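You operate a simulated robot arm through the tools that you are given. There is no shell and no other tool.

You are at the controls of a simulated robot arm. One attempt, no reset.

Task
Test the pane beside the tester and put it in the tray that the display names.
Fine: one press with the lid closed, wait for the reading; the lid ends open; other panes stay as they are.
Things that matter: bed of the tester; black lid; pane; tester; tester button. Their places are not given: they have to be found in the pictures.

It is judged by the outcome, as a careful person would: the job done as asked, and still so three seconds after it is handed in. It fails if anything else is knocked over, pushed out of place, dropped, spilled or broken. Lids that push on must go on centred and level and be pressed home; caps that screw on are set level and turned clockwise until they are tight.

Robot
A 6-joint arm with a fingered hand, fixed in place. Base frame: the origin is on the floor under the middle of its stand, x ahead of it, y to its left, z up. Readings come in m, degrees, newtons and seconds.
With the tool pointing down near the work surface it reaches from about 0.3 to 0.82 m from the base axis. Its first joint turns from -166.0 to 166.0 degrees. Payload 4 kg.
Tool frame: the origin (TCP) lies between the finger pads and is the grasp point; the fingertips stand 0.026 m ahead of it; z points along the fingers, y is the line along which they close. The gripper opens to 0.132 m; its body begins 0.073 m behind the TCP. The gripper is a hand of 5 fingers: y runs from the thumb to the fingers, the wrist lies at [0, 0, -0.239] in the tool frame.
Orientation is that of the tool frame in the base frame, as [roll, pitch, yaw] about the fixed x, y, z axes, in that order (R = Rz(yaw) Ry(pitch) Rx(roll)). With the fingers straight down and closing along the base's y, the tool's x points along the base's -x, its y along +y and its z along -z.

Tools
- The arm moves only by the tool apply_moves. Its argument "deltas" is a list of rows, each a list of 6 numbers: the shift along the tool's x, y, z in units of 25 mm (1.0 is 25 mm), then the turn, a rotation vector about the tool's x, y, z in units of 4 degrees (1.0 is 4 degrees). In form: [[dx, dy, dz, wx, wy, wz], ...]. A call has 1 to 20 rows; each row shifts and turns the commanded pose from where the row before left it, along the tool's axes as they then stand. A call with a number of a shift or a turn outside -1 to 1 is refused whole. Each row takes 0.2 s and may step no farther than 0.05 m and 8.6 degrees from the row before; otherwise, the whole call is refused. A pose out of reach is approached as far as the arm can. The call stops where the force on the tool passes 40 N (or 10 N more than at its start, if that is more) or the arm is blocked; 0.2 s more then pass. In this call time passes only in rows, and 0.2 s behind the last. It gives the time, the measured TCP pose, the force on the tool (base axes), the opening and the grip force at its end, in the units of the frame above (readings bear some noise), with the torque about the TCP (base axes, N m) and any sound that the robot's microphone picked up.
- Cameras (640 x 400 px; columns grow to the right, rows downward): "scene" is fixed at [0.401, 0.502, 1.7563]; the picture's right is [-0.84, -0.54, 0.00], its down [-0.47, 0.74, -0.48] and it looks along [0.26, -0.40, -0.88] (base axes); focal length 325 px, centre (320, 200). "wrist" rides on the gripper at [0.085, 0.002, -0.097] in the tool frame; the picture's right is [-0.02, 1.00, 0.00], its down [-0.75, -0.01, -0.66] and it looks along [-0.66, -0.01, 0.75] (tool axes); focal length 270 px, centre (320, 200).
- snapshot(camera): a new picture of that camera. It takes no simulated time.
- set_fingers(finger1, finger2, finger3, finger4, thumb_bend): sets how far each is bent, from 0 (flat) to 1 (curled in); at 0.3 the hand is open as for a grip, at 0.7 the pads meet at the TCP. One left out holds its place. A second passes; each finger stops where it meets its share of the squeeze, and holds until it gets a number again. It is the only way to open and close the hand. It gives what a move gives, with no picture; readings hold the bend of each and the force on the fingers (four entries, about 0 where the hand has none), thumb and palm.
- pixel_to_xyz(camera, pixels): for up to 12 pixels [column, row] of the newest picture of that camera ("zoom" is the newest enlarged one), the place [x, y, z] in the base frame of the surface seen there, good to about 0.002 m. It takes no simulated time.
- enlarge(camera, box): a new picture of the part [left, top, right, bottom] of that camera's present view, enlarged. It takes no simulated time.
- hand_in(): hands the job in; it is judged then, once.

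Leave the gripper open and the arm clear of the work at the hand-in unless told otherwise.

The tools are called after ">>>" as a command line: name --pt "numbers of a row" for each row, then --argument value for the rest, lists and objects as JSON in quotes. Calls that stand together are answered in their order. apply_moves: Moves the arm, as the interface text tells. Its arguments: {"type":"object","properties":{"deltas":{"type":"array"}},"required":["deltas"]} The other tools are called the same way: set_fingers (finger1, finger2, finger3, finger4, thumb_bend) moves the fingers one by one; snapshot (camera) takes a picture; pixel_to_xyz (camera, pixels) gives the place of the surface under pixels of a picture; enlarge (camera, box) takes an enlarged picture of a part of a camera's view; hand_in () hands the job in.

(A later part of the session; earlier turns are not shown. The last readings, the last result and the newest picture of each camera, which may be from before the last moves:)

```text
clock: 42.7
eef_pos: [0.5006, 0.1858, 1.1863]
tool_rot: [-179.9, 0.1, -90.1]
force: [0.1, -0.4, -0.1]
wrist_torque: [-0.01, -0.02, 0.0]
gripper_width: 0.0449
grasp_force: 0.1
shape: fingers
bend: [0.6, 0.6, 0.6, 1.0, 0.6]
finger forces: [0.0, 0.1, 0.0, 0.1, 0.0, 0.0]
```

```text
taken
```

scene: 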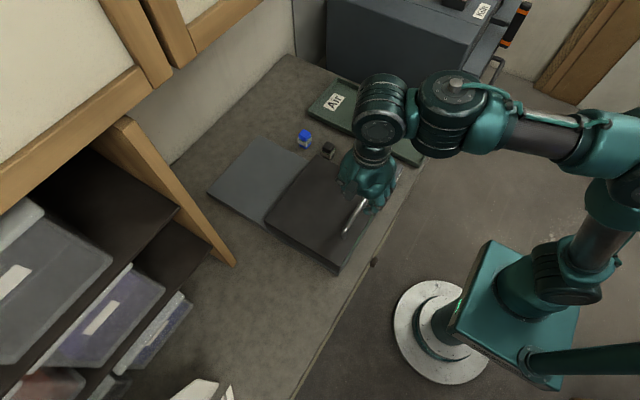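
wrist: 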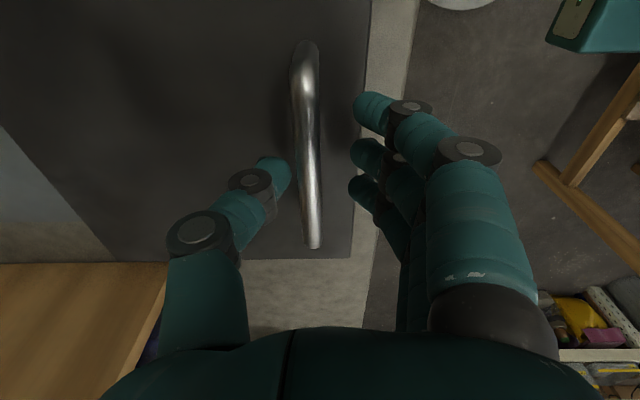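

Lid is closed. For the button I want the wrist camera to look at the button and display, so I turn the hand back to its first yaw (+90° about tool z), in place, in two calls.

>>> apply_moves --pt "0 0 -0.2 0 0 1" --pt "0 0 0 0 0 1" --pt "0 0 0 0 0 1" --pt "0 0 0 0 0 1" --pt "0 0 0 0 0 1" --pt "0 0 0 0 0 1" --pt "0 0 0 0 0 1" --pt "0 0 0 0 0 1" --pt "0 0 0 0 0 1" --pt "0 0 0 0 0 1" --pt "0 0 0 0 0 1" --pt "0 0 0 0 0 1" --pt "0 0 0 0 0 1" --pt "0 0 0 0 0 1" --pt "0 0 0 0 0 1" --pt "0 0 0 0 0 1" --pt "0 0 0 0 0 1" --pt "0 0 0 0 0 1" --pt "0 0 0 0 0 1" --pt "0 0 0 0 0 1"

>>> apply_moves --pt "0 0 0 0 0 0.8" --pt "0 0 0 0 0 0.8" --pt "0 0 0 0 0 0.85"

>>> set_fingers --finger1 1.0 --finger3 1.0 --finger4 1.0 --finger2 0.6 --thumb_bend 0.3

>>> snapshot --camera "wrist"

```text
clock: 46.9
eef_pos: [0.5014, 0.1851, 1.1899]
tool_rot: [179.9, 0.1, -170.2]
force: [0.6, 0.3, 0.5]
wrist_torque: [0.03, -0.03, -0.02]
gripper_width: 0.0449
grasp_force: 0.2
shape: fingers
bend: [0.6, 0.6, 0.6, 1.0, 0.6]
finger forces: [0.0, 0.1, 0.0, 0.0, 0.0, 0.0]
```

```text
clock: 47.7
eef_pos: [0.5007, 0.1872, 1.1898]
tool_rot: [180.0, 0.1, -179.9]
force: [0.0, 0.0, -1.0]
wrist_torque: [-0.03, 0.02, -0.03]
gripper_width: 0.0446
grasp_force: 0.0
shape: fingers
bend: [0.6, 0.6, 0.6, 1.0, 0.6]
finger forces: [0.1, 0.0, 0.0, 0.1, 0.0, 0.0]
```

```text
clock: 48.7
eef_pos: [0.4997, 0.1857, 1.1899]
tool_rot: [179.8, 0.2, -179.9]
force: [0.3, 0.5, -0.2]
wrist_torque: [-0.03, -0.02, 0.0]
gripper_width: 0.0647
grasp_force: 0.1
shape: fingers
bend: [1.0, 0.6, 1.0, 1.0, 0.3]
finger forces: [0.1, 0.0, 0.0, 0.1, 0.0, 0.0]
```

```text
taken
```

wrist: 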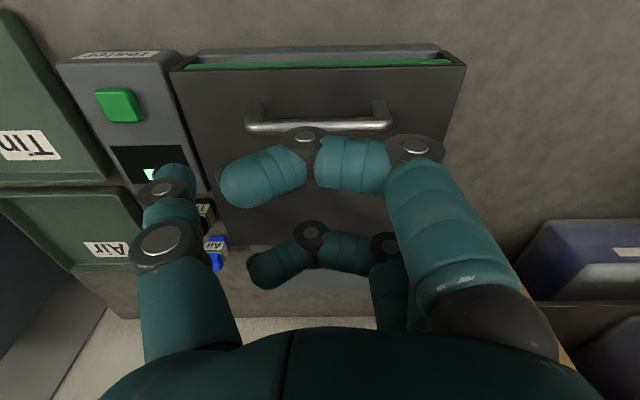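

Finger1 is the one best seen from the wrist camera, so I'll press with finger1 and curl finger2. First I measure the button, display box and the lid's front edge here.

>>> pixel_to_xyz --camera "wrist" --pixels '[[118, 103], [98, 93], [133, 90], [107, 120], [141, 118], [315, 48], [315, 55], [315, 63], [315, 72], [190, 50], [440, 50], [85, 130]]'

>>> enlarge --camera "wrist" --box '[60, 30, 480, 130]'

>>> set_fingers --finger1 0.6 --finger2 1.0

>>> snapshot --camera "wrist"

```text
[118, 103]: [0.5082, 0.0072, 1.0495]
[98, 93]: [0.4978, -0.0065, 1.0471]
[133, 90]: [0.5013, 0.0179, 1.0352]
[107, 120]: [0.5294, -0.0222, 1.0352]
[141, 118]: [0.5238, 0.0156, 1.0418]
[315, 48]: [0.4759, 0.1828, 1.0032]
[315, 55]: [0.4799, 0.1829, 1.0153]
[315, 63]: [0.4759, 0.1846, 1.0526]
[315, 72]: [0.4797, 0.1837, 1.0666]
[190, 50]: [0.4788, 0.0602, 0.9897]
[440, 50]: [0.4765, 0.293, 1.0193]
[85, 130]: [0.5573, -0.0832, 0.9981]
```

```text
1.52 times, centred on (270, 80) of wrist
```

zoom: 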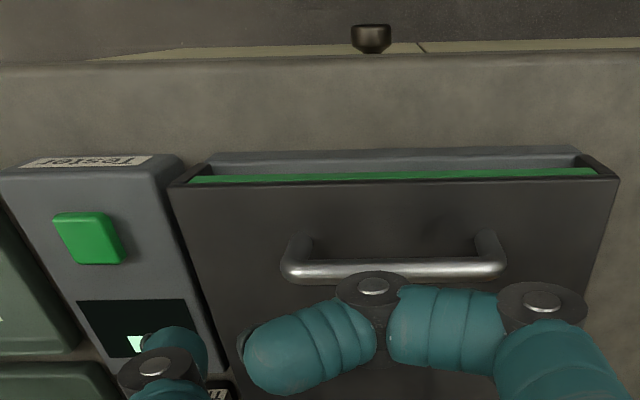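

```text
clock: 49.7
eef_pos: [0.4997, 0.1864, 1.19]
tool_rot: [179.9, 0.2, -179.9]
force: [0.6, -0.4, -0.1]
wrist_torque: [0.01, 0.0, -0.02]
gripper_width: 0.0902
grasp_force: 0.2
shape: fingers
bend: [0.6, 1.0, 1.0, 1.0, 0.3]
finger forces: [0.1, 0.0, 0.1, 0.0, 0.0, 0.1]
```

```text
taken
```

wrist: 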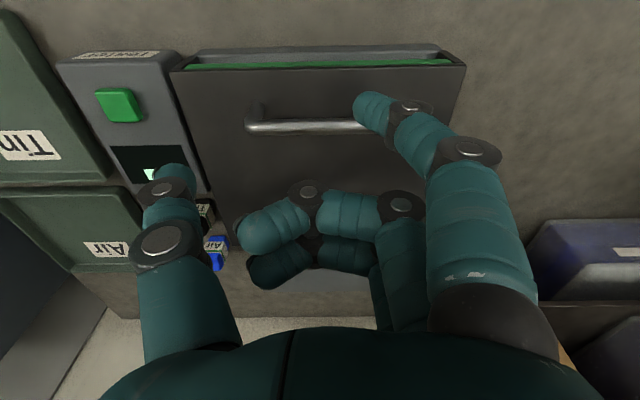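

Button spans about x 0.497–0.523, y −0.007–0.017, top z≈1.047: centre (0.510, 0.005). The lid front is flush with the body (0.476–0.480). With finger1's tip at tool (0.033, 0.022, 0.034) I move the TCP to (0.543, −0.017) at z 1.19.

>>> apply_moves --pt "-0.191 -0.904 0 0 0 0" --pt "-0.191 -0.904 0 0 0 0" --pt "-0.191 -0.904 0 0 0 0" --pt "-0.191 -0.904 0 0 0 0" --pt "-0.191 -0.904 0 0 0 0" --pt "-0.191 -0.904 0 0 0 0" --pt "-0.191 -0.904 0 0 0 0" --pt "-0.191 -0.904 0 0 0 0" --pt "-0.191 -0.904 0 0 0 0"

>>> snapshot --camera "wrist"

>>> snapshot --camera "scene"

```text
clock: 51.7
eef_pos: [0.5441, -0.0146, 1.1883]
tool_rot: [179.8, 0.1, -180.0]
force: [-0.4, 0.0, 1.0]
wrist_torque: [0.0, -0.03, 0.01]
gripper_width: 0.0902
grasp_force: 0.0
shape: fingers
bend: [0.6, 1.0, 1.0, 1.0, 0.3]
finger forces: [0.1, 0.0, 0.0, 0.1, 0.0, 0.0]
```

```text
taken
```

wrist: 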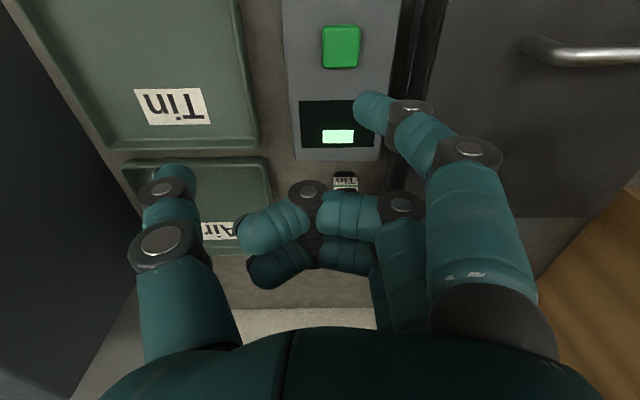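

```text
taken
```

scene: 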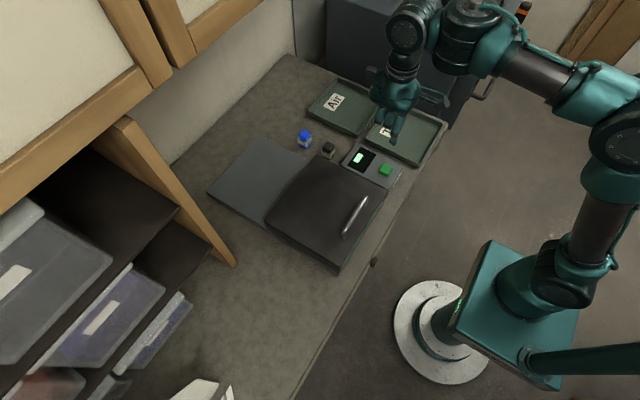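

Both cameras see the button and display well now. I measure the button again and fingertip.

>>> pixel_to_xyz --camera "wrist" --pixels '[[341, 42], [325, 30], [358, 30], [325, 60], [357, 62], [362, 108], [375, 96], [375, 110], [390, 100], [340, 136]]'

>>> pixel_to_xyz --camera "scene" --pixels '[[386, 169], [380, 167], [390, 172], [386, 165], [385, 173], [393, 140], [392, 143]]'

>>> enlarge --camera "scene" --box '[340, 130, 420, 190]'

```text
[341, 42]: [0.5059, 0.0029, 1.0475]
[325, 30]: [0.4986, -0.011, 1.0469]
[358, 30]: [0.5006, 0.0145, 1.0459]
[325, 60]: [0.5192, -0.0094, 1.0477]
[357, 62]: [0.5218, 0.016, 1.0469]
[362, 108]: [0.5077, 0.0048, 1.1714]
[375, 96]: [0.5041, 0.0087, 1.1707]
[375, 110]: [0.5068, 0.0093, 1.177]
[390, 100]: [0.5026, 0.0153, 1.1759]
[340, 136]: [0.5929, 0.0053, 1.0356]
```

```text
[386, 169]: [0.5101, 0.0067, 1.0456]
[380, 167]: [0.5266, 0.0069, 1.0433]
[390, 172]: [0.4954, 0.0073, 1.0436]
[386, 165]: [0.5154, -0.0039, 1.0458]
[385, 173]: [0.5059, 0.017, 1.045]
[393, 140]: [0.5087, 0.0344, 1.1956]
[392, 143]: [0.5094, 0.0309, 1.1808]
```

```text
6.67 times, centred on (380, 160) of scene
```

zoom: 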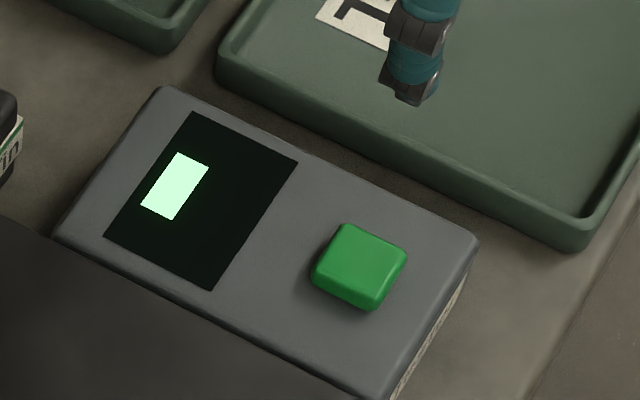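

Button centre (0.510, 0.003), top z 1.0465; finger1's tip is over about (0.511, 0.007). I shift y −3 mm and descend to z≈1.094 (tip about 13 mm above the button).

>>> apply_moves --pt "0.02 -0.12 0.75 0 0 0" --pt "0 0 0.75 0 0 0" --pt "0 0 0.75 0 0 0" --pt "0 0 0.75 0 0 0" --pt "0 0 0.75 0 0 0"

>>> snapshot --camera "wrist"

>>> enlarge --camera "scene" --box '[340, 120, 430, 190]'

```text
clock: 52.9
eef_pos: [0.5434, -0.0204, 1.0945]
tool_rot: [179.8, 0.1, -179.9]
force: [0.7, -0.6, -0.5]
wrist_torque: [0.01, -0.01, 0.0]
gripper_width: 0.0903
grasp_force: 0.2
shape: fingers
bend: [0.6, 1.0, 1.0, 1.0, 0.3]
finger forces: [0.0, 0.0, 0.0, 0.0, 0.1, 0.0]
```

```text
taken
```

wrist: 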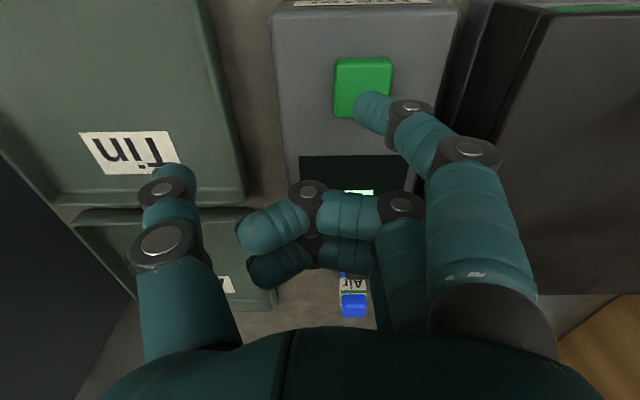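

```text
5.71 times, centred on (385, 155) of scene
```

zoom: 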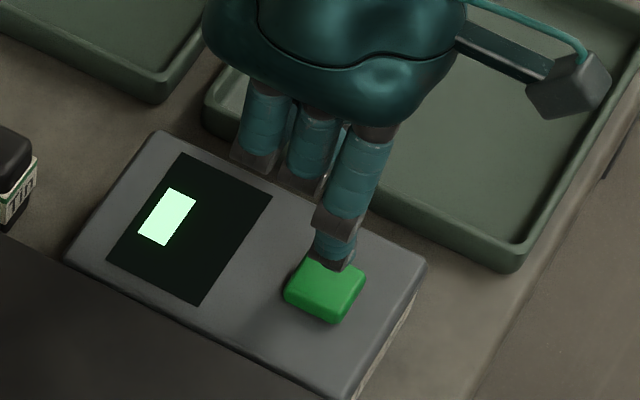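

The fingertip is over the button (tip at ≈(0.510, 0.002)). I lower 11 mm to just above it.

>>> apply_moves --pt "0 0 0.22 0 0 0" --pt "0 0 0.22 0 0 0"

>>> enlarge --camera "scene" --box '[340, 120, 430, 190]'

```text
clock: 53.5
eef_pos: [0.5415, -0.0192, 1.0842]
tool_rot: [179.8, 0.1, -179.9]
force: [-0.5, -0.6, -0.8]
wrist_torque: [-0.01, 0.01, -0.02]
gripper_width: 0.0901
grasp_force: 0.1
shape: fingers
bend: [0.6, 1.0, 1.0, 1.0, 0.3]
finger forces: [0.0, 0.0, 0.1, 0.1, 0.0, 0.0]
```

```text
5.71 times, centred on (385, 155) of scene
```

zoom: 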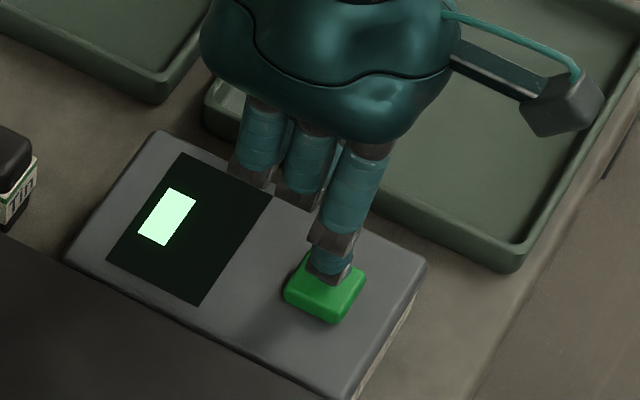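

The tip is just above the button. I press down continuously 7 mm in small rows, then read force and sound.

>>> apply_moves --pt "0 0 0.08 0 0 0" --pt "0 0 0.08 0 0 0" --pt "0 0 0.08 0 0 0"

>>> enlarge --camera "scene" --box '[340, 120, 430, 190]'

```text
clock: 54.3
eef_pos: [0.5442, -0.0188, 1.0782]
tool_rot: [179.9, -0.1, -179.9]
force: [-0.2, 0.6, 1.5]
wrist_torque: [0.01, 0.07, 0.02]
gripper_width: 0.0898
grasp_force: 0.7
shape: fingers
bend: [0.6, 1.0, 1.0, 1.0, 0.3]
finger forces: [1.1, 0.1, 0.0, 0.0, 0.1, 0.0]
```

```text
5.71 times, centred on (385, 155) of scene
```

zoom: 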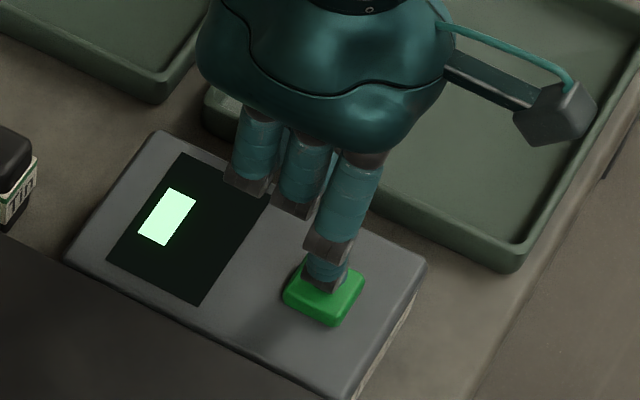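

Contact (1.1 N on finger1), no sound yet. I keep pressing 3 mm further.

>>> apply_moves --pt "0 0 0.06 0 0 0" --pt "0 0 0.06 0 0 0"

>>> enlarge --camera "scene" --box '[340, 120, 430, 190]'

```text
clock: 54.9
eef_pos: [0.5437, -0.0191, 1.0749]
tool_rot: [179.9, 0.1, -179.8]
force: [1.1, -0.5, 3.1]
wrist_torque: [0.08, 0.1, -0.03]
gripper_width: 0.0901
grasp_force: 1.1
shape: fingers
bend: [0.61, 1.0, 1.0, 1.0, 0.3]
finger forces: [2.4, 0.0, 0.0, 0.1, 0.0, 0.0]
heard: click
```

```text
5.71 times, centred on (385, 155) of scene
```

zoom: 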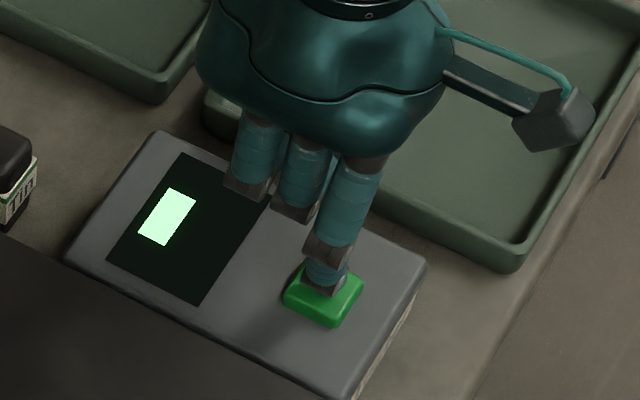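

A click was heard: the press registered. I raise the hand straight up (releasing the button once) and look at the display.

>>> apply_moves --pt "0 0 -0.4 0 0 0" --pt "0 0 -0.8 0 0 0" --pt "0 0 -1 0 0 0" --pt "0 0 -1 0 0 0" --pt "0 0 -0.8 0 0 0"

>>> enlarge --camera "scene" --box '[330, 120, 420, 190]'

>>> snapshot --camera "wrist"

```text
clock: 56.1
eef_pos: [0.5421, -0.0193, 1.1769]
tool_rot: [179.8, 0.1, -179.9]
force: [-0.4, -0.7, 0.2]
wrist_torque: [0.03, -0.01, 0.03]
gripper_width: 0.0903
grasp_force: 0.2
shape: fingers
bend: [0.6, 1.0, 1.0, 1.0, 0.3]
finger forces: [0.1, 0.1, 0.0, 0.1, 0.0, 0.0]
```

```text
5.71 times, centred on (375, 155) of scene
```

zoom: 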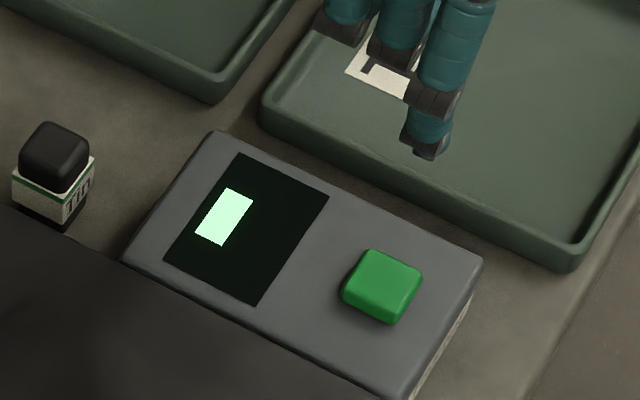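

```text
taken
```

wrist: 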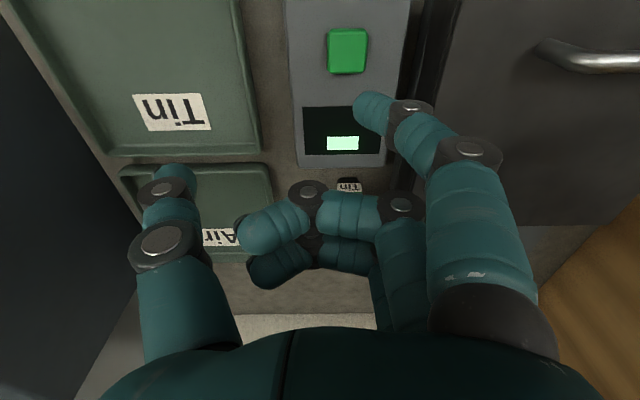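

The display still shows the block; I wait with the lid closed (zero moves, ~3 s) and look again.

>>> apply_moves --pt "0 0 0 0 0 0" --pt "0 0 0 0 0 0" --pt "0 0 0 0 0 0" --pt "0 0 0 0 0 0" --pt "0 0 0 0 0 0" --pt "0 0 0 0 0 0" --pt "0 0 0 0 0 0" --pt "0 0 0 0 0 0" --pt "0 0 0 0 0 0" --pt "0 0 0 0 0 0" --pt "0 0 0 0 0 0" --pt "0 0 0 0 0 0" --pt "0 0 0 0 0 0" --pt "0 0 0 0 0 0"

>>> enlarge --camera "scene" --box '[330, 120, 420, 190]'

```text
clock: 59.1
eef_pos: [0.5439, -0.0191, 1.1763]
tool_rot: [179.8, 0.1, -180.0]
force: [0.8, 0.0, 0.0]
wrist_torque: [0.0, 0.03, 0.0]
gripper_width: 0.0903
grasp_force: 0.2
shape: fingers
bend: [0.6, 1.0, 1.0, 1.0, 0.3]
finger forces: [0.1, 0.0, 0.0, 0.0, 0.0, 0.0]
```

```text
5.71 times, centred on (375, 155) of scene
```

zoom: 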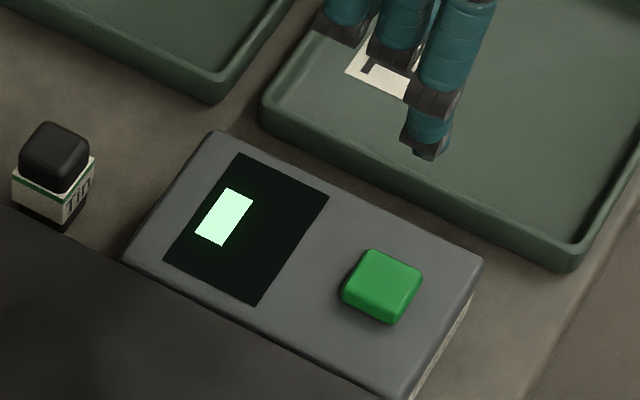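

Still the block. I wait another 4 s and enlarge the display from the wrist camera also.

>>> apply_moves --pt "0 0 0 0 0 0" --pt "0 0 0 0 0 0" --pt "0 0 0 0 0 0" --pt "0 0 0 0 0 0" --pt "0 0 0 0 0 0" --pt "0 0 0 0 0 0" --pt "0 0 0 0 0 0" --pt "0 0 0 0 0 0" --pt "0 0 0 0 0 0" --pt "0 0 0 0 0 0" --pt "0 0 0 0 0 0" --pt "0 0 0 0 0 0" --pt "0 0 0 0 0 0" --pt "0 0 0 0 0 0" --pt "0 0 0 0 0 0" --pt "0 0 0 0 0 0" --pt "0 0 0 0 0 0" --pt "0 0 0 0 0 0" --pt "0 0 0 0 0 0" --pt "0 0 0 0 0 0"

>>> enlarge --camera "wrist" --box '[280, 90, 420, 180]'

>>> enlarge --camera "scene" --box '[330, 120, 420, 190]'

```text
clock: 63.3
eef_pos: [0.5428, -0.0184, 1.1758]
tool_rot: [179.9, 0.0, -179.9]
force: [0.2, 0.0, 0.2]
wrist_torque: [0.0, 0.03, 0.0]
gripper_width: 0.0904
grasp_force: 0.1
shape: fingers
bend: [0.6, 1.0, 1.0, 1.0, 0.3]
finger forces: [0.0, 0.1, 0.0, 0.0, 0.0, 0.0]
```

```text
4.44 times, centred on (350, 135) of wrist
```

zoom: 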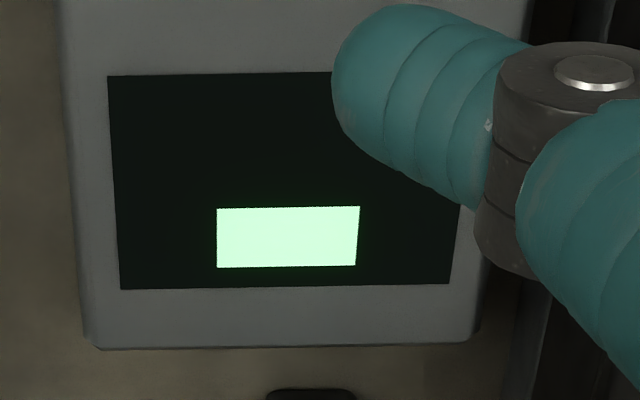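

```text
5.71 times, centred on (375, 155) of scene
```

zoom: 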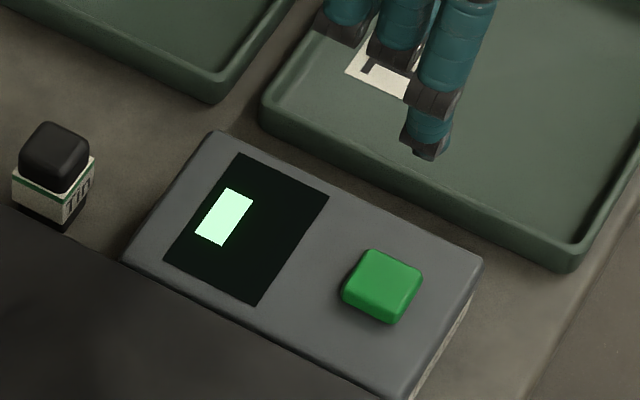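

No change yet (8 s since the click). Tests can take longer, so I keep waiting.

>>> apply_moves --pt "0 0 0 0 0 0" --pt "0 0 0 0 0 0" --pt "0 0 0 0 0 0" --pt "0 0 0 0 0 0" --pt "0 0 0 0 0 0" --pt "0 0 0 0 0 0" --pt "0 0 0 0 0 0" --pt "0 0 0 0 0 0" --pt "0 0 0 0 0 0" --pt "0 0 0 0 0 0" --pt "0 0 0 0 0 0" --pt "0 0 0 0 0 0" --pt "0 0 0 0 0 0" --pt "0 0 0 0 0 0" --pt "0 0 0 0 0 0" --pt "0 0 0 0 0 0" --pt "0 0 0 0 0 0" --pt "0 0 0 0 0 0" --pt "0 0 0 0 0 0" --pt "0 0 0 0 0 0"

>>> enlarge --camera "scene" --box '[330, 120, 420, 190]'

>>> enlarge --camera "scene" --box '[200, 120, 410, 290]'

```text
clock: 67.5
eef_pos: [0.543, -0.0187, 1.1752]
tool_rot: [179.9, 0.1, -179.9]
force: [0.2, 0.4, 0.1]
wrist_torque: [-0.01, 0.02, -0.01]
gripper_width: 0.0902
grasp_force: 0.0
shape: fingers
bend: [0.6, 1.0, 1.0, 1.0, 0.3]
finger forces: [0.0, 0.1, 0.0, 0.0, 0.0, 0.0]
```

```text
5.71 times, centred on (375, 155) of scene
```

zoom: 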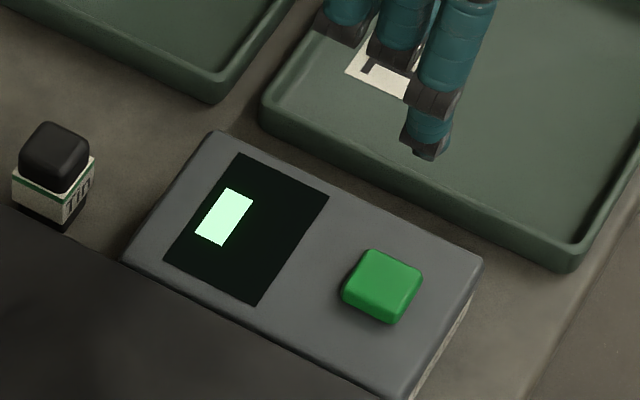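

```text
2.35 times, centred on (305, 205) of scene
```

zoom: 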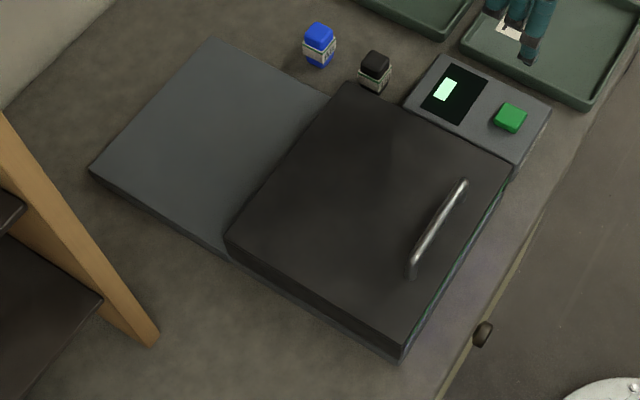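

Lid is fully closed; display unchanged after 12.6 s. I wait longer, listening for a sound.

>>> apply_moves --pt "0 0 0 0 0 0" --pt "0 0 0 0 0 0" --pt "0 0 0 0 0 0" --pt "0 0 0 0 0 0" --pt "0 0 0 0 0 0" --pt "0 0 0 0 0 0" --pt "0 0 0 0 0 0" --pt "0 0 0 0 0 0" --pt "0 0 0 0 0 0" --pt "0 0 0 0 0 0" --pt "0 0 0 0 0 0" --pt "0 0 0 0 0 0" --pt "0 0 0 0 0 0" --pt "0 0 0 0 0 0" --pt "0 0 0 0 0 0" --pt "0 0 0 0 0 0" --pt "0 0 0 0 0 0" --pt "0 0 0 0 0 0" --pt "0 0 0 0 0 0" --pt "0 0 0 0 0 0"

>>> apply_moves --pt "0 0 0 0 0 0" --pt "0 0 0 0 0 0" --pt "0 0 0 0 0 0" --pt "0 0 0 0 0 0" --pt "0 0 0 0 0 0" --pt "0 0 0 0 0 0" --pt "0 0 0 0 0 0" --pt "0 0 0 0 0 0" --pt "0 0 0 0 0 0" --pt "0 0 0 0 0 0" --pt "0 0 0 0 0 0" --pt "0 0 0 0 0 0" --pt "0 0 0 0 0 0" --pt "0 0 0 0 0 0" --pt "0 0 0 0 0 0" --pt "0 0 0 0 0 0" --pt "0 0 0 0 0 0" --pt "0 0 0 0 0 0" --pt "0 0 0 0 0 0" --pt "0 0 0 0 0 0"

>>> enlarge --camera "scene" --box '[330, 120, 420, 190]'

>>> snapshot --camera "wrist"

```text
clock: 71.7
eef_pos: [0.5432, -0.0189, 1.1765]
tool_rot: [179.8, 0.1, -179.9]
force: [-0.4, 0.1, -0.8]
wrist_torque: [-0.02, 0.02, 0.02]
gripper_width: 0.0902
grasp_force: 0.0
shape: fingers
bend: [0.6, 1.0, 1.0, 1.0, 0.3]
finger forces: [0.0, 0.0, 0.1, 0.0, 0.0, 0.0]
```

```text
clock: 75.9
eef_pos: [0.5424, -0.0193, 1.177]
tool_rot: [179.9, 0.1, -179.9]
force: [-0.6, 0.7, 0.1]
wrist_torque: [-0.03, 0.0, 0.01]
gripper_width: 0.09
grasp_force: 0.1
shape: fingers
bend: [0.6, 1.0, 1.0, 1.0, 0.3]
finger forces: [0.0, 0.1, 0.0, 0.0, 0.1, 0.0]
```

```text
5.71 times, centred on (375, 155) of scene
```

zoom: 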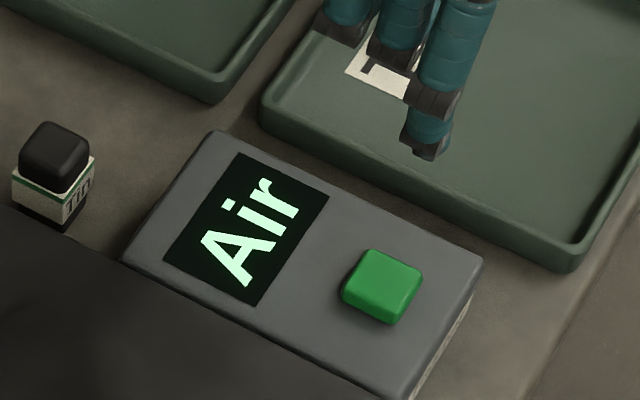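

```text
taken
```

wrist: 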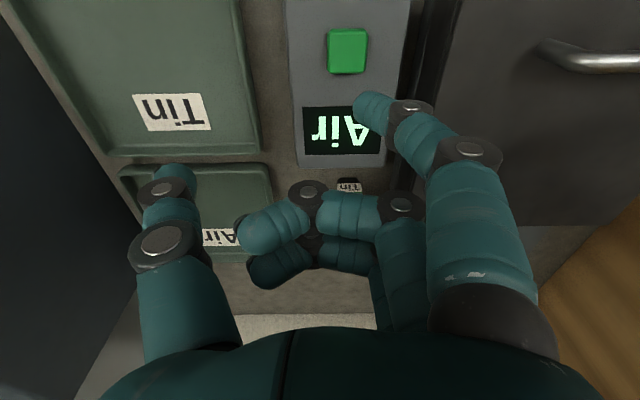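

The display now reads "Air". So the pane goes in the Air tray. First I open the lid: set fingers to the 0.6 shape and move back above the closed lid's handle.

>>> set_fingers --finger1 0.6 --finger2 0.6 --finger3 0.6 --finger4 1.0 --thumb_bend 0.6

>>> apply_moves --pt "0.178 0.916 -0.058 0 0 0" --pt "0.178 0.916 -0.058 0 0 0" --pt "0.178 0.916 -0.058 0 0 0" --pt "0.178 0.916 -0.058 0 0 0" --pt "0.178 0.916 -0.058 0 0 0" --pt "0.178 0.916 -0.058 0 0 0" --pt "0.178 0.916 -0.058 0 0 0" --pt "0.178 0.916 -0.058 0 0 0" --pt "0.178 0.916 -0.058 0 0 0"

>>> apply_moves --pt "0 0 0 0 0 -1" --pt "0 0 0 0 0 -1" --pt "0 0 0 0 0 -1" --pt "0 0 0 0 0 -1" --pt "0 0 0 0 0 -1" --pt "0 0 0 0 0 -1" --pt "0 0 0 0 0 -1" --pt "0 0 0 0 0 -1" --pt "0 0 0 0 0 -1" --pt "0 0 0 0 0 -1" --pt "0 0 0 0 0 -1" --pt "0 0 0 0 0 -1" --pt "0 0 0 0 0 -1" --pt "0 0 0 0 0 -1" --pt "0 0 0 0 0 -1" --pt "0 0 0 0 0 -1" --pt "0 0 0 0 0 -1" --pt "0 0 0 0 0 -1" --pt "0 0 0 0 0 -1" --pt "0 0 0 0 0 -1"

>>> apply_moves --pt "0 0 0 0 0 -0.85" --pt "0 0 0 0 0 -0.85" --pt "0 0 0 0 0 -0.8"

>>> snapshot --camera "wrist"

>>> snapshot --camera "scene"

```text
clock: 76.9
eef_pos: [0.5429, -0.0175, 1.1764]
tool_rot: [179.8, 0.1, -180.0]
force: [-0.1, 0.5, 0.3]
wrist_torque: [-0.02, 0.01, -0.03]
gripper_width: 0.0459
grasp_force: 0.0
shape: fingers
bend: [0.6, 0.6, 0.6, 1.0, 0.6]
finger forces: [0.1, 0.0, 0.0, 0.0, 0.1, 0.1]
```

```text
clock: 78.9
eef_pos: [0.5019, 0.1875, 1.189]
tool_rot: [179.9, 0.1, 179.9]
force: [-0.7, 0.3, -0.7]
wrist_torque: [-0.04, 0.01, 0.0]
gripper_width: 0.0455
grasp_force: 0.0
shape: fingers
bend: [0.6, 0.6, 0.6, 1.0, 0.6]
finger forces: [0.1, 0.0, 0.0, 0.0, 0.0, 0.0]
```

```text
clock: 83.1
eef_pos: [0.5035, 0.1869, 1.1897]
tool_rot: [-179.9, 0.1, -99.7]
force: [0.0, -0.5, -0.4]
wrist_torque: [0.02, 0.02, -0.01]
gripper_width: 0.0457
grasp_force: 0.1
shape: fingers
bend: [0.6, 0.6, 0.6, 1.0, 0.6]
finger forces: [0.1, 0.0, 0.0, 0.0, 0.1, 0.0]
```

```text
clock: 83.9
eef_pos: [0.5007, 0.1849, 1.188]
tool_rot: [-180.0, 0.2, -89.9]
force: [0.8, 0.1, 0.4]
wrist_torque: [-0.03, -0.03, 0.03]
gripper_width: 0.0458
grasp_force: 0.0
shape: fingers
bend: [0.6, 0.6, 0.6, 1.0, 0.6]
finger forces: [0.1, 0.0, 0.1, 0.1, 0.0, 0.1]
```

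```text
taken
```

wrist: 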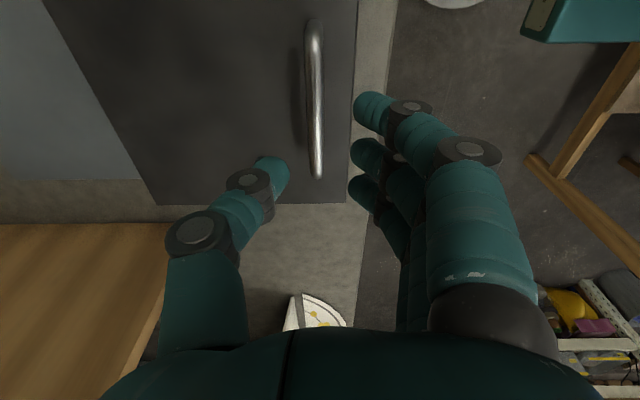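

```text
taken
```

scene: 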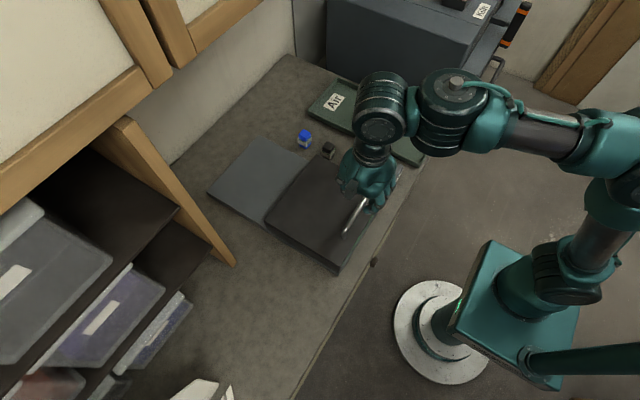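

I measure the bar and tips before lowering.

>>> pixel_to_xyz --camera "wrist" --pixels '[[314, 50], [315, 100], [317, 150], [287, 175], [352, 155], [354, 110], [351, 188]]'

```text
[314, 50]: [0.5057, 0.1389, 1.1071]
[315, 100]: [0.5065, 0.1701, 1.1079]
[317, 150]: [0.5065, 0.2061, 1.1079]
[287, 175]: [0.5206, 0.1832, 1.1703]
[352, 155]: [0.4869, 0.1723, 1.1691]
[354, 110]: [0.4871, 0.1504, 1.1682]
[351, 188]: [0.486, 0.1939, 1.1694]
```

Bar at x≈0.506, tip centre 0.5037: I shift +2.5 mm in x and lower 73 mm to z≈1.115.

>>> apply_moves --pt "0 -0.1 0.5 0 0 0" --pt "0 0 0.62 0 0 0" --pt "0 0 0.62 0 0 0" --pt "0 0 0.62 0 0 0" --pt "0 0 0.56 0 0 0"

>>> set_fingers --finger1 0.7 --finger2 0.7 --finger3 0.7 --thumb_bend 0.7

>>> snapshot --camera "wrist"

```text
clock: 85.1
eef_pos: [0.505, 0.1851, 1.1144]
tool_rot: [180.0, 0.1, -89.9]
force: [0.6, -0.1, -0.1]
wrist_torque: [-0.02, 0.02, 0.0]
gripper_width: 0.0458
grasp_force: 0.1
shape: fingers
bend: [0.6, 0.6, 0.6, 1.0, 0.6]
finger forces: [0.1, 0.0, 0.0, 0.0, 0.1, 0.1]
```

```text
clock: 86.1
eef_pos: [0.5045, 0.1855, 1.1152]
tool_rot: [180.0, 0.0, -89.8]
force: [-1.0, -0.1, -4.1]
wrist_torque: [0.03, 0.03, -0.03]
gripper_width: 0.028
grasp_force: 4.0
shape: fingers
bend: [0.68, 0.68, 0.68, 1.0, 0.68]
finger forces: [1.5, 1.5, 1.5, 0.1, 3.2, 0.0]
```

```text
taken
```

wrist: 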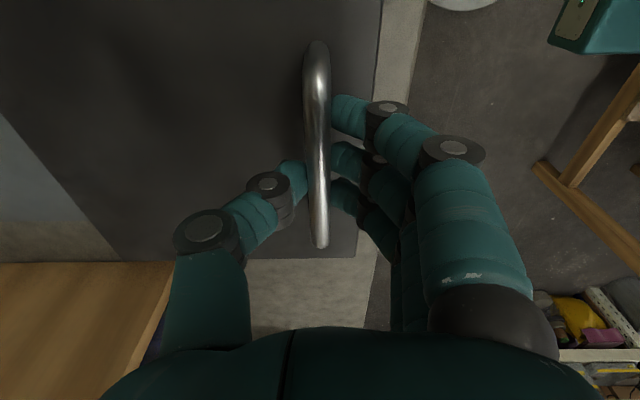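

The bar is gripped. I push the lid open, +x by 150 mm.

>>> apply_moves --pt "0 -0.3 0 0 0 0" --pt "0 -0.5 0 0 0 0" --pt "0 -0.5 0 0 0 0" --pt "0 -0.5 0 0 0 0" --pt "0 -0.5 0 0 0 0" --pt "0 -0.5 0 0 0 0" --pt "0 -0.5 0 0 0 0" --pt "0 -0.5 0 0 0 0" --pt "0 -0.5 0 0 0 0" --pt "0 -0.5 0 0 0 0" --pt "0 -0.5 0 0 0 0" --pt "0 -0.5 0 0 0 0" --pt "0 -0.2 0 0 0 0"

>>> enlarge --camera "scene" --box '[200, 120, 410, 290]'

```text
clock: 88.9
eef_pos: [0.6553, 0.1866, 1.1171]
tool_rot: [-179.8, 0.0, -89.8]
force: [0.2, 3.1, -4.6]
wrist_torque: [0.05, 0.02, -0.04]
gripper_width: 0.028
grasp_force: 3.8
shape: fingers
bend: [0.68, 0.68, 0.68, 1.0, 0.69]
finger forces: [1.6, 1.5, 1.6, 0.0, 3.7, 0.0]
```

```text
2.35 times, centred on (305, 205) of scene
```

zoom: 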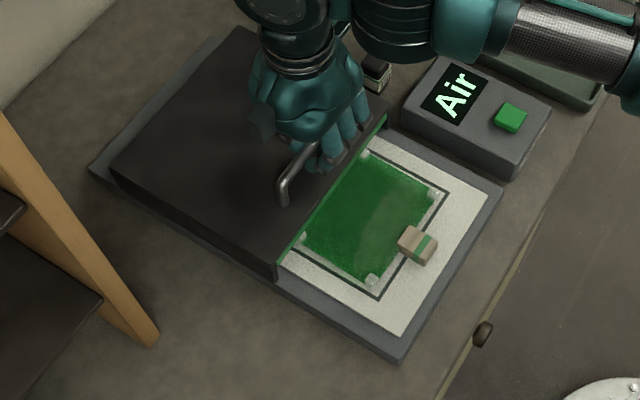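

The lid opens; the pane is in place and the display holds "Air". I push the remaining ~37 mm in small steps to the open stop.

>>> apply_moves --pt "0 -0.3 0 0 0 0" --pt "0 -0.3 0 0 0 0" --pt "0 -0.3 0 0 0 0" --pt "0 -0.3 0 0 0 0" --pt "0 -0.2 0 0 0 0" --pt "0 -0.1 0 0 0 0"

>>> enlarge --camera "scene" --box '[200, 120, 410, 290]'

```text
clock: 90.3
eef_pos: [0.6913, 0.1872, 1.1169]
tool_rot: [-179.9, 0.2, -90.0]
force: [-0.9, -3.8, -4.8]
wrist_torque: [-0.06, 0.01, -0.02]
gripper_width: 0.0281
grasp_force: 4.7
shape: fingers
bend: [0.68, 0.68, 0.68, 1.0, 0.69]
finger forces: [1.8, 1.8, 1.8, 0.0, 3.5, 0.0]
```

```text
2.35 times, centred on (305, 205) of scene
```

zoom: 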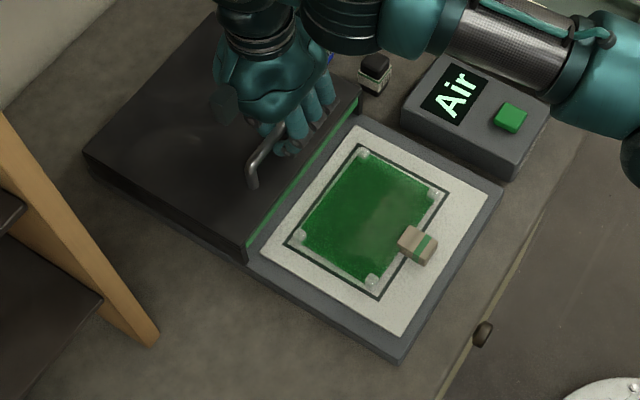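

Nearly as at the start. I push 3 mm more to feel the open stop.

>>> apply_moves --pt "0 -0.06 0 0 0 0" --pt "0 -0.06 0 0 0 0"

```text
clock: 90.9
eef_pos: [0.6957, 0.1857, 1.1159]
tool_rot: [-179.9, 0.2, -89.9]
force: [-1.0, -3.4, 1.6]
wrist_torque: [-0.05, 0.02, -0.05]
gripper_width: 0.0278
grasp_force: 4.0
shape: fingers
bend: [0.68, 0.68, 0.68, 1.0, 0.69]
finger forces: [1.6, 1.4, 1.5, 0.1, 3.2, 0.0]
```

The lid is at least as open as at the start. I release the handle and raise a bit (staying under the cabinet).

>>> set_fingers --finger1 0.6 --finger2 0.6 --finger3 0.6 --thumb_bend 0.6

>>> apply_moves --pt "0 0 -0.5 0 0 0" --pt "0 0 -0.7 0 0 0" --pt "0 0 -0.7 0 0 0"

>>> snapshot --camera "wrist"

```text
clock: 91.9
eef_pos: [0.6952, 0.1871, 1.1154]
tool_rot: [-179.9, 0.1, -90.0]
force: [0.1, 0.6, -0.1]
wrist_torque: [-0.02, -0.04, 0.04]
gripper_width: 0.0447
grasp_force: 0.0
shape: fingers
bend: [0.6, 0.6, 0.6, 1.0, 0.6]
finger forces: [0.0, 0.1, 0.0, 0.0, 0.0, 0.0]
```

```text
clock: 92.7
eef_pos: [0.6955, 0.1863, 1.1635]
tool_rot: [-179.9, 0.1, -89.8]
force: [0.2, 0.5, 1.1]
wrist_torque: [0.01, -0.01, -0.01]
gripper_width: 0.0448
grasp_force: 0.0
shape: fingers
bend: [0.6, 0.6, 0.6, 1.0, 0.6]
finger forces: [0.0, 0.0, 0.0, 0.1, 0.1, 0.0]
```

```text
taken
```

wrist: 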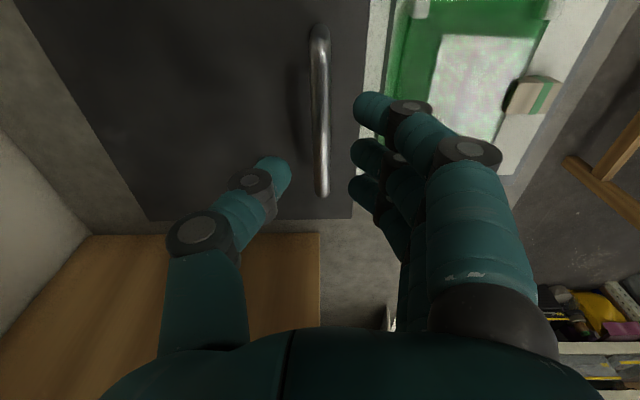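

Handle free. I go back over the bed to (0.50, 0.187, 1.19), then turn back to the first yaw.

>>> apply_moves --pt "0 0.5 -0.3 0 0 0" --pt "0 0.9 -0.1 0 0 0" --pt "0 0.9 -0.1 0 0 0" --pt "0 0.9 -0.1 0 0 0" --pt "0 0.9 -0.1 0 0 0" --pt "0 0.9 -0.1 0 0 0" --pt "0 0.9 -0.1 0 0 0" --pt "0 0.9 -0.1 0 0 0" --pt "0 0.9 -0.1 0 0 0"

>>> apply_moves --pt "0 0 0 0 0 1" --pt "0 0 0 0 0 1" --pt "0 0 0 0 0 1" --pt "0 0 0 0 0 1" --pt "0 0 0 0 0 1" --pt "0 0 0 0 0 1" --pt "0 0 0 0 0 1" --pt "0 0 0 0 0 1" --pt "0 0 0 0 0 1" --pt "0 0 0 0 0 1" --pt "0 0 0 0 0 1" --pt "0 0 0 0 0 1" --pt "0 0 0 0 0 1" --pt "0 0 0 0 0 1" --pt "0 0 0 0 0 1" --pt "0 0 0 0 0 1" --pt "0 0 0 0 0 1" --pt "0 0 0 0 0 1" --pt "0 0 0 0 0 1" --pt "0 0 0 0 0 1"

>>> apply_moves --pt "0 0 0 0 0 0.85" --pt "0 0 0 0 0 0.85" --pt "0 0 0 0 0 0.75"

>>> snapshot --camera "wrist"

>>> enlarge --camera "scene" --box '[200, 120, 410, 290]'

```text
clock: 94.7
eef_pos: [0.5033, 0.1878, 1.1906]
tool_rot: [-179.9, 0.1, -90.0]
force: [-0.6, -0.1, 0.6]
wrist_torque: [-0.01, 0.0, 0.02]
gripper_width: 0.0447
grasp_force: 0.1
shape: fingers
bend: [0.6, 0.6, 0.6, 1.0, 0.6]
finger forces: [0.0, 0.1, 0.0, 0.0, 0.1, 0.0]
```

```text
clock: 98.9
eef_pos: [0.5031, 0.1866, 1.1906]
tool_rot: [179.8, 0.1, -170.0]
force: [0.3, -0.5, 0.1]
wrist_torque: [0.0, -0.01, 0.02]
gripper_width: 0.0451
grasp_force: 0.2
shape: fingers
bend: [0.6, 0.6, 0.6, 1.0, 0.6]
finger forces: [0.0, 0.0, 0.1, 0.1, 0.0, 0.1]
```

```text
clock: 99.7
eef_pos: [0.5013, 0.1865, 1.1909]
tool_rot: [179.8, 0.0, -179.8]
force: [0.0, 0.5, -0.5]
wrist_torque: [0.0, 0.02, -0.01]
gripper_width: 0.0448
grasp_force: 0.1
shape: fingers
bend: [0.6, 0.6, 0.6, 1.0, 0.6]
finger forces: [0.0, 0.0, 0.0, 0.0, 0.0, 0.1]
```

```text
taken
```

wrist: 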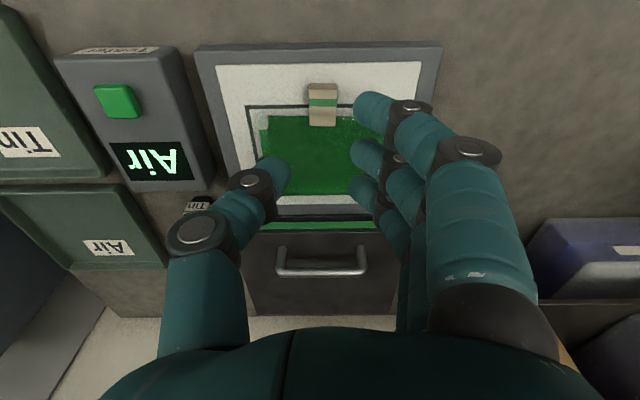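

```text
2.35 times, centred on (305, 205) of scene
```

zoom: 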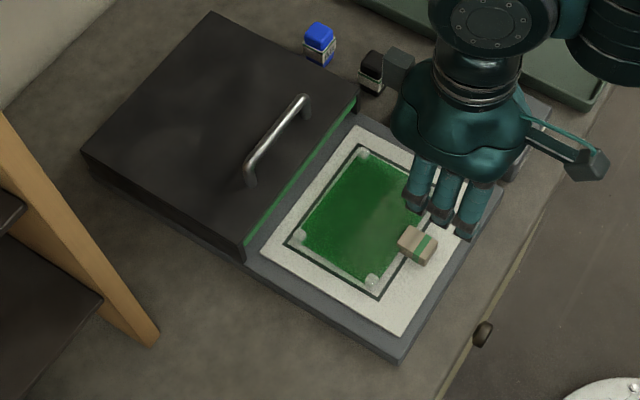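

The lid is open, the pane waiting. I measure the tab and plate on the bed.

>>> pixel_to_xyz --camera "wrist" --pixels '[[309, 90], [336, 90], [311, 122], [336, 122], [322, 102], [290, 118], [345, 118], [270, 118], [320, 150], [320, 192], [309, 86], [322, 84]]'

>>> enlarge --camera "wrist" --box '[240, 60, 400, 210]'

>>> enlarge --camera "scene" --box '[280, 160, 410, 280]'

```text
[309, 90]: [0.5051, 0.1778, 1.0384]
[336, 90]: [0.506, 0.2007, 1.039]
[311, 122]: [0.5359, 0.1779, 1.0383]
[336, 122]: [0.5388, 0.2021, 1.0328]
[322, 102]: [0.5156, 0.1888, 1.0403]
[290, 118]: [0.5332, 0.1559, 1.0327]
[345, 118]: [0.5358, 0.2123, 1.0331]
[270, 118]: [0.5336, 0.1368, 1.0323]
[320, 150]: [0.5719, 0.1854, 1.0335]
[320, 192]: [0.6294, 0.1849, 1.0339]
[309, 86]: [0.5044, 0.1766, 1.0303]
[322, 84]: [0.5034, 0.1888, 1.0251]
```

```text
2.67 times, centred on (320, 135) of wrist
```

zoom: 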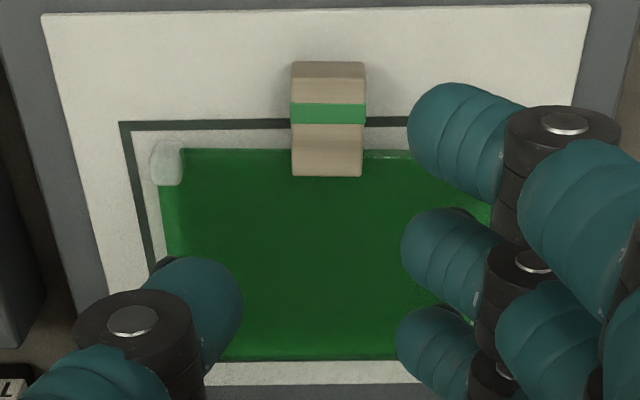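

```text
3.33 times, centred on (345, 220) of scene
```

zoom: 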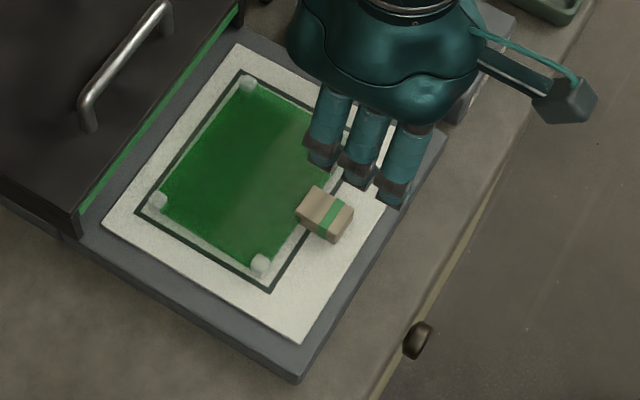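

Tab: x 0.504–0.537, y 0.178–0.2015; plate front edge x≈0.534. Before picking I check the Air tray's geometry and the dark machine beyond it for clearance.

>>> pixel_to_xyz --camera "scene" --pixels '[[340, 60], [345, 20], [380, 60], [330, 40], [400, 30], [318, 110], [340, 84], [375, 98], [352, 130], [322, 95], [365, 118], [345, 110]]'

>>> enlarge --camera "scene" --box '[290, 60, 410, 150]'

```text
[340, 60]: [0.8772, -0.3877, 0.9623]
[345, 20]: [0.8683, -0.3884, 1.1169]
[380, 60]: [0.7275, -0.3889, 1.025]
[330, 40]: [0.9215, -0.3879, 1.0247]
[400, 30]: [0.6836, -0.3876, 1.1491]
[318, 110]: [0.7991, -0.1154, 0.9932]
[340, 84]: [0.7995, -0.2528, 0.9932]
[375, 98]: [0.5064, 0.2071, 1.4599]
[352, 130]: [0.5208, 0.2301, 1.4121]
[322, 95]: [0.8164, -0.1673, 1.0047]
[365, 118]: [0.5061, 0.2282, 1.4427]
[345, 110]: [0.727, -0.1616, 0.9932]
```

```text
4.44 times, centred on (350, 105) of scene
```

zoom: 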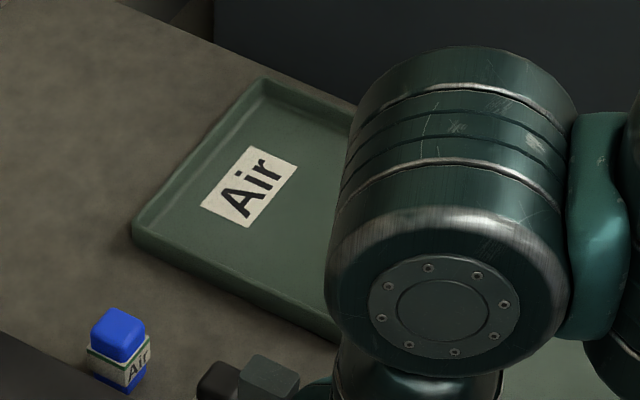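

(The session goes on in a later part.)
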